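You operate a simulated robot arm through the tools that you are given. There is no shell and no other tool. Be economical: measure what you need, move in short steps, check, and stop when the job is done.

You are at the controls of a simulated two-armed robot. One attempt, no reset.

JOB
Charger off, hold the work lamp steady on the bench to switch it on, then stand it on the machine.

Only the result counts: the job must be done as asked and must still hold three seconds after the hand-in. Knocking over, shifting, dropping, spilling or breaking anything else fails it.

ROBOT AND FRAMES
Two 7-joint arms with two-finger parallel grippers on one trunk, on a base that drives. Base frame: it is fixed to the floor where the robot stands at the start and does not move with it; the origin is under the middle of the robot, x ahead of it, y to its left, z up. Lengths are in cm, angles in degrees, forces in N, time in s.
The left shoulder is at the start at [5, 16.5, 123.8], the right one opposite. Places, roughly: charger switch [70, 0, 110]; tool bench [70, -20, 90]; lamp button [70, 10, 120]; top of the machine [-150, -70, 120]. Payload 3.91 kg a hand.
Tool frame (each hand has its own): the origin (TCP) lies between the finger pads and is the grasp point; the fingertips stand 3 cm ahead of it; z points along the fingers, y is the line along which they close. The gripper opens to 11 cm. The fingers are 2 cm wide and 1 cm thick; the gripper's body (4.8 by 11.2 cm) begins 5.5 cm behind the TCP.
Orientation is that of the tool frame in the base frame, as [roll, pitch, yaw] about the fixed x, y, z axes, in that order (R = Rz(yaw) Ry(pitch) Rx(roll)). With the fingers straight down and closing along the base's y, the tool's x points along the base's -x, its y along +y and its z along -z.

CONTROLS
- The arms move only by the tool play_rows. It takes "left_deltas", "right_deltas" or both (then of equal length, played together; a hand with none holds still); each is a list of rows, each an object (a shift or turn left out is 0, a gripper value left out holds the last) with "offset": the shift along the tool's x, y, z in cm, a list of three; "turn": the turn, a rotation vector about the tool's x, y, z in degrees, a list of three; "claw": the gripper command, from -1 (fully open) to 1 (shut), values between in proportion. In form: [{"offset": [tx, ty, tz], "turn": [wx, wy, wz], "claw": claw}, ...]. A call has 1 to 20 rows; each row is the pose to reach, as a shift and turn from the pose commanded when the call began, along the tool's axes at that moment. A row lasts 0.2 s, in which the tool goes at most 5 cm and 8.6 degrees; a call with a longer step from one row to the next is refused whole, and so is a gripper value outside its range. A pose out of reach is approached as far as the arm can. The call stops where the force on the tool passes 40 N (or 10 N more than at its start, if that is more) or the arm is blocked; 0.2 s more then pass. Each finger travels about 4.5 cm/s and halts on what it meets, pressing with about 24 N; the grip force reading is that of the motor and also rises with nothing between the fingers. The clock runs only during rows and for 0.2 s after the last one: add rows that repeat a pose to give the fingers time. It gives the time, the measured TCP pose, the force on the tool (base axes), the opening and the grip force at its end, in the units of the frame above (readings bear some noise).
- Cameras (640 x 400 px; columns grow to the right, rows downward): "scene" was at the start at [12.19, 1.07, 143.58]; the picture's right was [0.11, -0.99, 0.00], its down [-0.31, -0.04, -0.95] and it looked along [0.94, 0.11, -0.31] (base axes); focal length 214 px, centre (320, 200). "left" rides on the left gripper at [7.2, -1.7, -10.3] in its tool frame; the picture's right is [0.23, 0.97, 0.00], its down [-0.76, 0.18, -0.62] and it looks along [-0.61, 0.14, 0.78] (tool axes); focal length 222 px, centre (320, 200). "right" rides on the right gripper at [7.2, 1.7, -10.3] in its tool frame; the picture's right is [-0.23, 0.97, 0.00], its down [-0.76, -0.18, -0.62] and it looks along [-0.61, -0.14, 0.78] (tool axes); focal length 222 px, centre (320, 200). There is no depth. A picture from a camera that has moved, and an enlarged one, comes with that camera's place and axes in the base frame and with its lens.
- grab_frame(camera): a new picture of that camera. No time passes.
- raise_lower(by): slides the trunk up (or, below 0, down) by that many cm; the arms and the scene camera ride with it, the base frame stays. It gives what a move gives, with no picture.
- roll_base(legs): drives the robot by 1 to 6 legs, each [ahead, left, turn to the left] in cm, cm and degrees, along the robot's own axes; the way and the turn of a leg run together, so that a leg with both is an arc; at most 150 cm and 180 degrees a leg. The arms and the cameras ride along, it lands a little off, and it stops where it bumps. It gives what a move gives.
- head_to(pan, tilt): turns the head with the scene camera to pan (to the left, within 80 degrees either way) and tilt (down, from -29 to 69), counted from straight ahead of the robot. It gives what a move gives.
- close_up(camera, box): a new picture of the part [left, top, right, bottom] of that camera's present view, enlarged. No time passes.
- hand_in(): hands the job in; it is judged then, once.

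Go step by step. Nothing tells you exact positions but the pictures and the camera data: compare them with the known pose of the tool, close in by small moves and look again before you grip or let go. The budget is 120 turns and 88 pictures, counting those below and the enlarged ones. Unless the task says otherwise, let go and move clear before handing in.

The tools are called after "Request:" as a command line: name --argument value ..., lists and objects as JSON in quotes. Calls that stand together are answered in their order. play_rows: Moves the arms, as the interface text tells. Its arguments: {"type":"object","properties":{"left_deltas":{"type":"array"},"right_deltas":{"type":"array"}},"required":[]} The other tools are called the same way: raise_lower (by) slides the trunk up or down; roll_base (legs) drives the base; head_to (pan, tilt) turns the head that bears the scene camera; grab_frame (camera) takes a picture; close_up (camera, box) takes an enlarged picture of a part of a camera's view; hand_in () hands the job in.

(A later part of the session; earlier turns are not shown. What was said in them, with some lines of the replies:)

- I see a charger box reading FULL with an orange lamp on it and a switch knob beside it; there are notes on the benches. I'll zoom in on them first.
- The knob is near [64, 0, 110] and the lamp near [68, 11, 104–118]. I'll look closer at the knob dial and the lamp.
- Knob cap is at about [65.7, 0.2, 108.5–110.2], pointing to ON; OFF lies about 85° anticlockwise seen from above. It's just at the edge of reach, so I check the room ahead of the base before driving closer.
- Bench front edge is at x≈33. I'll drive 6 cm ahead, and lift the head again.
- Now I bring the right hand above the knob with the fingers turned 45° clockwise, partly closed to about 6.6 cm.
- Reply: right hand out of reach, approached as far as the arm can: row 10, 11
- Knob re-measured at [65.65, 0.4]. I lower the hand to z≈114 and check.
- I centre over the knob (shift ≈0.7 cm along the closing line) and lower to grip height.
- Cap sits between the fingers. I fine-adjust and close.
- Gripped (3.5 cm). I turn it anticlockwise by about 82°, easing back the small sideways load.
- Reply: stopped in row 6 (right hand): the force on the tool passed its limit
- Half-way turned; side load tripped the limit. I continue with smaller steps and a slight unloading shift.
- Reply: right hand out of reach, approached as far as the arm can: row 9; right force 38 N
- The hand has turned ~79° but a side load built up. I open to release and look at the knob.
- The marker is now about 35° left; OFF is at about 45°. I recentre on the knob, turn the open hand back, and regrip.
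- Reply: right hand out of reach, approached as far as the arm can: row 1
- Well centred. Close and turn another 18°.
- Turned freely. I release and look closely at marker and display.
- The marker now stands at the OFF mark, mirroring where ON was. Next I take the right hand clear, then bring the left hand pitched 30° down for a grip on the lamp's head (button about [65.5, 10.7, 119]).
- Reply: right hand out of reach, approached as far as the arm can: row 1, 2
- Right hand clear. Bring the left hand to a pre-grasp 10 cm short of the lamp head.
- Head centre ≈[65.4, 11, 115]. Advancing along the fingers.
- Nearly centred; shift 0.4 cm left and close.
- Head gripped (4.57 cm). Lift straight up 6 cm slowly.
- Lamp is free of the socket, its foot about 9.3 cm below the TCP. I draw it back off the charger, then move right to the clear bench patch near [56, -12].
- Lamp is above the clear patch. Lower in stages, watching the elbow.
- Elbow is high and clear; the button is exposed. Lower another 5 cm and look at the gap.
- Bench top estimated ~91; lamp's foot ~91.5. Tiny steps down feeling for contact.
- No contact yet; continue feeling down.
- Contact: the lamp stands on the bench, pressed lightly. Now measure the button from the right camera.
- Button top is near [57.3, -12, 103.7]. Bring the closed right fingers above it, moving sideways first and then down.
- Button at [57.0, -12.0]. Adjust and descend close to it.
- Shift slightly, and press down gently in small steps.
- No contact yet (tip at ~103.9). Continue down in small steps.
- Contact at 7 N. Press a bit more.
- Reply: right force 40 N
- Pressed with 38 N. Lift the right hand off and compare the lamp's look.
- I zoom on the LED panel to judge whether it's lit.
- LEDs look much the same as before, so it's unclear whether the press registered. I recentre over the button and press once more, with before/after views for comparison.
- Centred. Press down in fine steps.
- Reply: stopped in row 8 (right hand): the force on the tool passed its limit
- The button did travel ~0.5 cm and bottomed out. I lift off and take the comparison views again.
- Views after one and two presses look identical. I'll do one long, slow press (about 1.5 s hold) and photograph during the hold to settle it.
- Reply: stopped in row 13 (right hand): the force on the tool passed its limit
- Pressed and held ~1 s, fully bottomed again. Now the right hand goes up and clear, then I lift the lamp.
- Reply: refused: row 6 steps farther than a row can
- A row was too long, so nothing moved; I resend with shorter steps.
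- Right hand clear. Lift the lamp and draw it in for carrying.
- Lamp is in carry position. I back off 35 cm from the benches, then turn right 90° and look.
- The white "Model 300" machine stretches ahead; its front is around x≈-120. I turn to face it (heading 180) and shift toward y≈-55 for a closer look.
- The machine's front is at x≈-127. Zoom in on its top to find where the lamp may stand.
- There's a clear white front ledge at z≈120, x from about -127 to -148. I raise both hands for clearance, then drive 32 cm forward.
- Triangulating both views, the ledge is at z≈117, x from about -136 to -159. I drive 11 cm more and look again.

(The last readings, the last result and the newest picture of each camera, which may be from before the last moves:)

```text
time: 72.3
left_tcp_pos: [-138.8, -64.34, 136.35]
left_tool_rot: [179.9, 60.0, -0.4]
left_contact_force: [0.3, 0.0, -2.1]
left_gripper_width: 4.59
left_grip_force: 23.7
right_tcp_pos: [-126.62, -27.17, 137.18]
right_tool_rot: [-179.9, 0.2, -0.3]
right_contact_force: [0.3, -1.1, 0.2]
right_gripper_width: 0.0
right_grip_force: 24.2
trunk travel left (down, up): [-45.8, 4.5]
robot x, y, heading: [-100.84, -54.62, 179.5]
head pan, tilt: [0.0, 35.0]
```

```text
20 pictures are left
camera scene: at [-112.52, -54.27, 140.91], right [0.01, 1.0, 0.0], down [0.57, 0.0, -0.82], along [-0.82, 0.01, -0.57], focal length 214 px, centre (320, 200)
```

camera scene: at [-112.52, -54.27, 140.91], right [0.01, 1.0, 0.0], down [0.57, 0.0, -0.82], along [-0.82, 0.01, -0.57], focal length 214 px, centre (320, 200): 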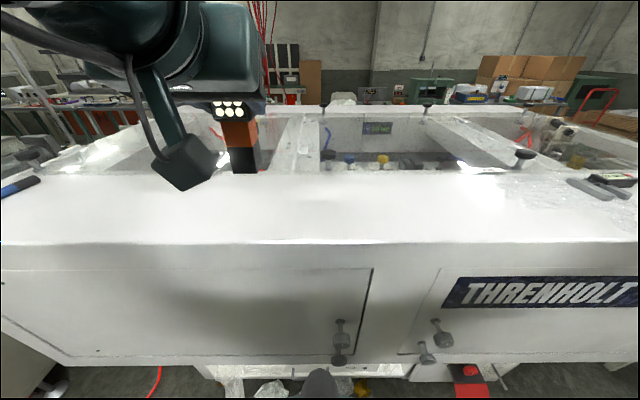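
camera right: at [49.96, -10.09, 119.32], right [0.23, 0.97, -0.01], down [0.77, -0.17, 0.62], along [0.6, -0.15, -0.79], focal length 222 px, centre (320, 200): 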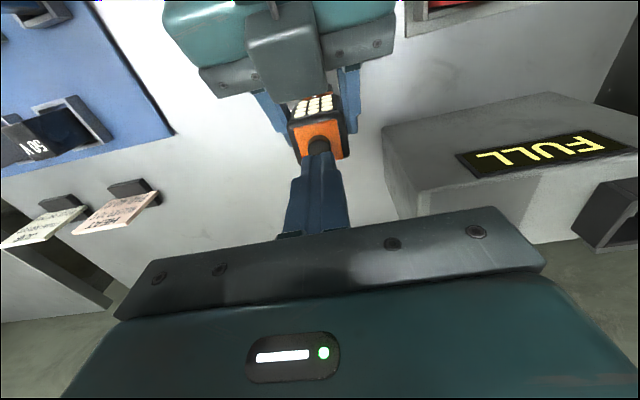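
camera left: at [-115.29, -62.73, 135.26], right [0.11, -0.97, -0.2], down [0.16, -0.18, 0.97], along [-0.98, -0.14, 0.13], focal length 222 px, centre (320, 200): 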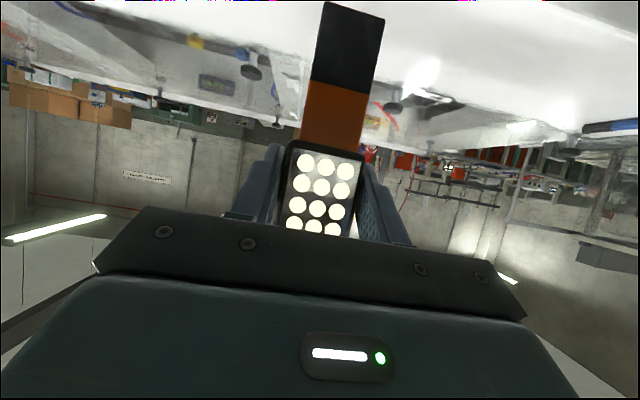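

Ledge confirmed: z≈116.3, x -136.5 to -159. Extend 8 cm to x≈-147 and lower 7 cm.

Request:
play_rows --left_deltas '[{"offset": [-2, 0, 3.46]}, {"offset": [-4, 0, 6.93]}, {"offset": [-4, 0, 6.93]}, {"offset": [-1, 0, 8.66]}, {"offset": [2.06, 0, 10.43]}, {"offset": [2.06, 0, 10.43]}]'

Request:
grab_frame --camera "scene"

Request:
grab_frame --camera "left"

```text
time: 73.7
left_tcp_pos: [-146.84, -64.39, 129.48]
left_tool_rot: [179.8, 59.9, -0.3]
left_contact_force: [0.8, -0.1, -2.1]
left_gripper_width: 4.57
left_grip_force: 23.7
right_tcp_pos: [-126.62, -27.06, 137.26]
right_tool_rot: [-179.9, 0.2, -0.3]
right_contact_force: [0.8, -0.6, 0.4]
right_gripper_width: 0.0
right_grip_force: 24.0
trunk travel left (down, up): [-45.8, 4.5]
robot x, y, heading: [-100.95, -54.13, 179.6]
head pan, tilt: [0.0, 35.0]
```

```text
19 pictures are left
camera scene: at [-112.54, -54.26, 140.9], right [0.01, 1.0, 0.0], down [0.57, 0.0, -0.82], along [-0.82, 0.01, -0.57], focal length 214 px, centre (320, 200)
```

scene: 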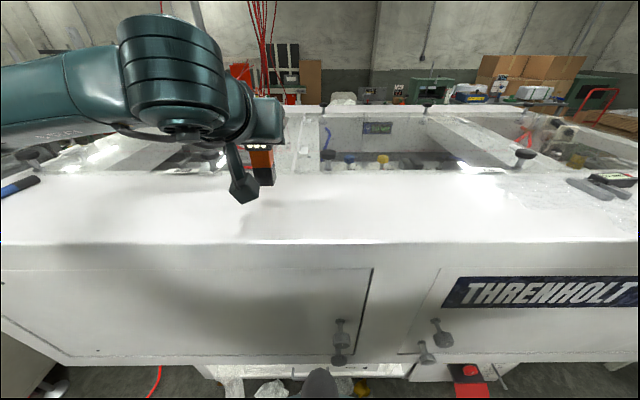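

```text
18 pictures are left
camera left: at [-134.21, -62.65, 128.32], right [0.11, -0.97, -0.2], down [0.16, -0.18, 0.97], along [-0.98, -0.14, 0.13], focal length 222 px, centre (320, 200)
```

left: 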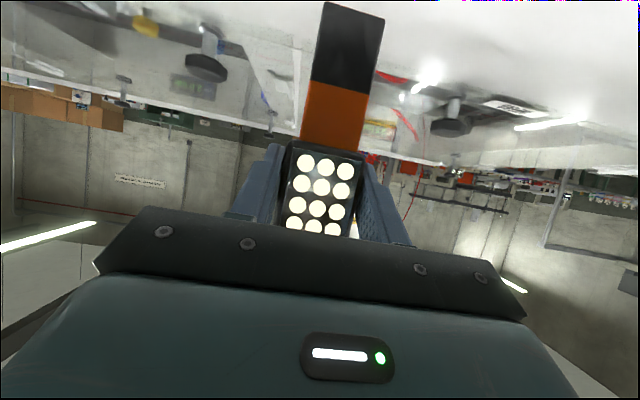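

Foot about 120.3; ledge ~116.3. Lower 3 cm, then feel down.

Request:
play_rows --left_deltas '[{"offset": [1.3, 0, 0.75]}, {"offset": [2.6, 0, 1.5]}, {"offset": [2.86, 0, 1.65]}, {"offset": [3.1, 0, 1.8]}, {"offset": [3.1, 0, 1.8]}]'

Request:
close_up --camera "scene" --box '[220, 140, 316, 240]'

```text
time: 74.9
left_tcp_pos: [-146.74, -64.33, 125.92]
left_tool_rot: [179.8, 60.0, -0.4]
left_contact_force: [-0.2, -0.1, -1.5]
left_gripper_width: 4.59
left_grip_force: 24.1
right_tcp_pos: [-126.75, -27.13, 137.17]
right_tool_rot: [-179.9, 0.2, -0.3]
right_contact_force: [-0.4, -1.5, -0.5]
right_gripper_width: 0.02
right_grip_force: 23.9
trunk travel left (down, up): [-45.8, 4.5]
robot x, y, heading: [-100.73, -54.29, 179.4]
head pan, tilt: [0.0, 35.0]
```

```text
4.00 times, centred on (268, 190) of scene
camera zoom: at [-112.55, -54.27, 140.9], right [0.01, 1.0, 0.0], down [0.57, 0.0, -0.82], along [-0.82, 0.01, -0.57], focal length 858 px, centre (528, 240)
```

zoom: 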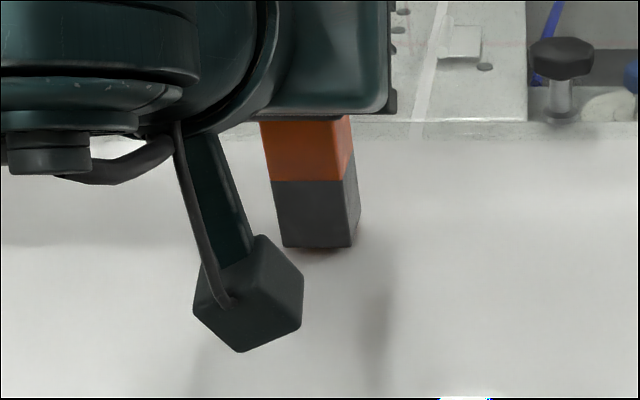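

Just above the surface. Feel down in fine steps.

Request:
play_rows --left_deltas '[{"offset": [0.13, 0, 0.075]}, {"offset": [0.26, 0, 0.15]}, {"offset": [0.39, 0, 0.225]}, {"offset": [0.39, 0, 0.225]}]'

```text
time: 75.9
left_tcp_pos: [-146.73, -64.48, 125.44]
left_tool_rot: [-179.9, 60.2, -0.4]
left_contact_force: [-0.4, 1.1, 4.7]
left_gripper_width: 4.55
left_grip_force: 24.2
right_tcp_pos: [-126.66, -27.09, 137.23]
right_tool_rot: [-179.9, 0.1, -0.4]
right_contact_force: [-0.2, 0.1, 0.5]
right_gripper_width: 0.05
right_grip_force: 24.3
trunk travel left (down, up): [-45.8, 4.5]
robot x, y, heading: [-100.71, -54.33, 179.8]
head pan, tilt: [0.0, 35.0]
```

Foot is on the machine. Look once, then open the fingers.

Request:
play_rows --left_deltas '[{"offset": [0, 0, 0], "claw": 0.1}, {"offset": [0, 0, 0]}, {"offset": [0, 0, 0], "claw": -0.1}, {"offset": [0, 0, 0], "claw": -0.4}, {"offset": [0, 0, 0]}, {"offset": [0, 0, 0]}]'

Request:
grab_frame --camera "left"

```text
time: 77.3
left_tcp_pos: [-146.81, -64.32, 125.39]
left_tool_rot: [179.9, 60.0, -0.4]
left_contact_force: [0.4, 0.6, -0.2]
left_gripper_width: 7.72
left_grip_force: 0.0
right_tcp_pos: [-126.63, -27.18, 137.25]
right_tool_rot: [-179.9, 0.2, -0.4]
right_contact_force: [-0.6, 0.6, -0.2]
right_gripper_width: 0.0
right_grip_force: 24.3
trunk travel left (down, up): [-45.8, 4.5]
robot x, y, heading: [-100.89, -54.22, 179.5]
head pan, tilt: [0.0, 35.0]
```

```text
16 pictures are left
camera left: at [-134.16, -62.7, 124.28], right [0.11, -0.97, -0.2], down [0.16, -0.18, 0.97], along [-0.98, -0.14, 0.13], focal length 222 px, centre (320, 200)
```

left: 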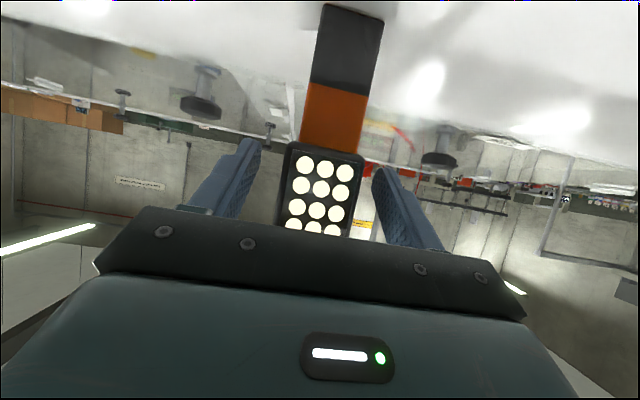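

Lamp stands free between the open fingers. Back out along the fingers, then raise.

Request:
play_rows --left_deltas '[{"offset": [0, 0, -2]}, {"offset": [0, 0, -5]}, {"offset": [0, 0, -8.5]}, {"offset": [0, 0, -12]}, {"offset": [0, 3.5, -15]}, {"offset": [0, 7, -17]}, {"offset": [0, 7, -17]}]'

Request:
grab_frame --camera "scene"

```text
time: 78.9
left_tcp_pos: [-132.18, -71.34, 134.01]
left_tool_rot: [179.8, 59.9, -0.5]
left_contact_force: [0.0, -0.5, 0.0]
left_gripper_width: 7.69
left_grip_force: 0.0
right_tcp_pos: [-126.72, -27.08, 137.09]
right_tool_rot: [-179.9, 0.3, -0.3]
right_contact_force: [-0.3, 0.4, 0.2]
right_gripper_width: 0.02
right_grip_force: 23.2
trunk travel left (down, up): [-45.8, 4.5]
robot x, y, heading: [-100.38, -54.42, 179.6]
head pan, tilt: [0.0, 35.0]
```

```text
15 pictures are left
camera scene: at [-112.56, -54.22, 140.9], right [0.01, 1.0, 0.0], down [0.57, 0.0, -0.82], along [-0.82, 0.01, -0.57], focal length 214 px, centre (320, 200)
```

scene: 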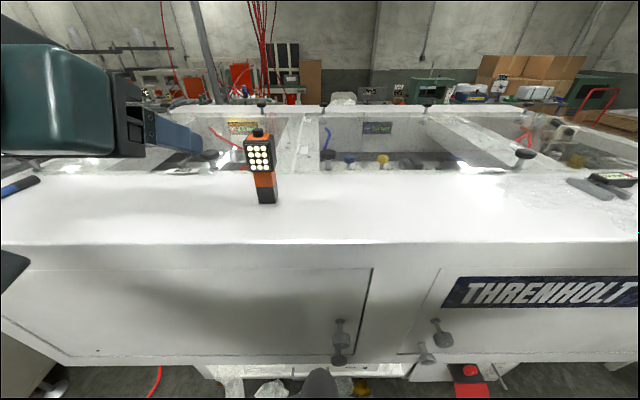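

Request:
close_up --camera "scene" --box '[222, 120, 302, 210]'

```text
4.44 times, centred on (262, 165) of scene
camera zoom: at [-112.56, -54.22, 140.9], right [0.01, 1.0, 0.0], down [0.57, 0.0, -0.82], along [-0.82, 0.01, -0.57], focal length 953 px, centre (578, 356)
```

zoom: 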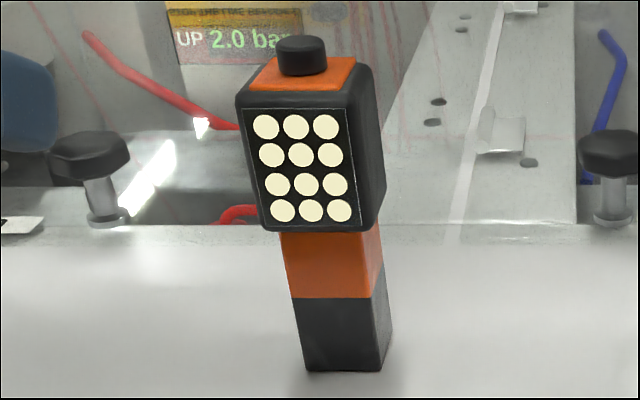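

The lamp stands upright on the machine's ledge, and both hands are clear of it. I couldn't tell from the LEDs whether it is lit: they looked the same after each press. The button did bottom out every time, and the charger knob points at OFF, so I'm handing in.

Request:
hand_in

```text
The job is handed in.
```

I handed the job in with the work lamp standing upright on the machine and the charger knob at its OFF mark, but I couldn't confirm from the pictures that the lamp is on.

- **Charger:** its display still read FULL after I turned the knob to OFF, so the knob position is the only sign that it is off.
- **Lamp:** I held it on the bench and pressed the button fully three times. The LEDs looked the same after each press.
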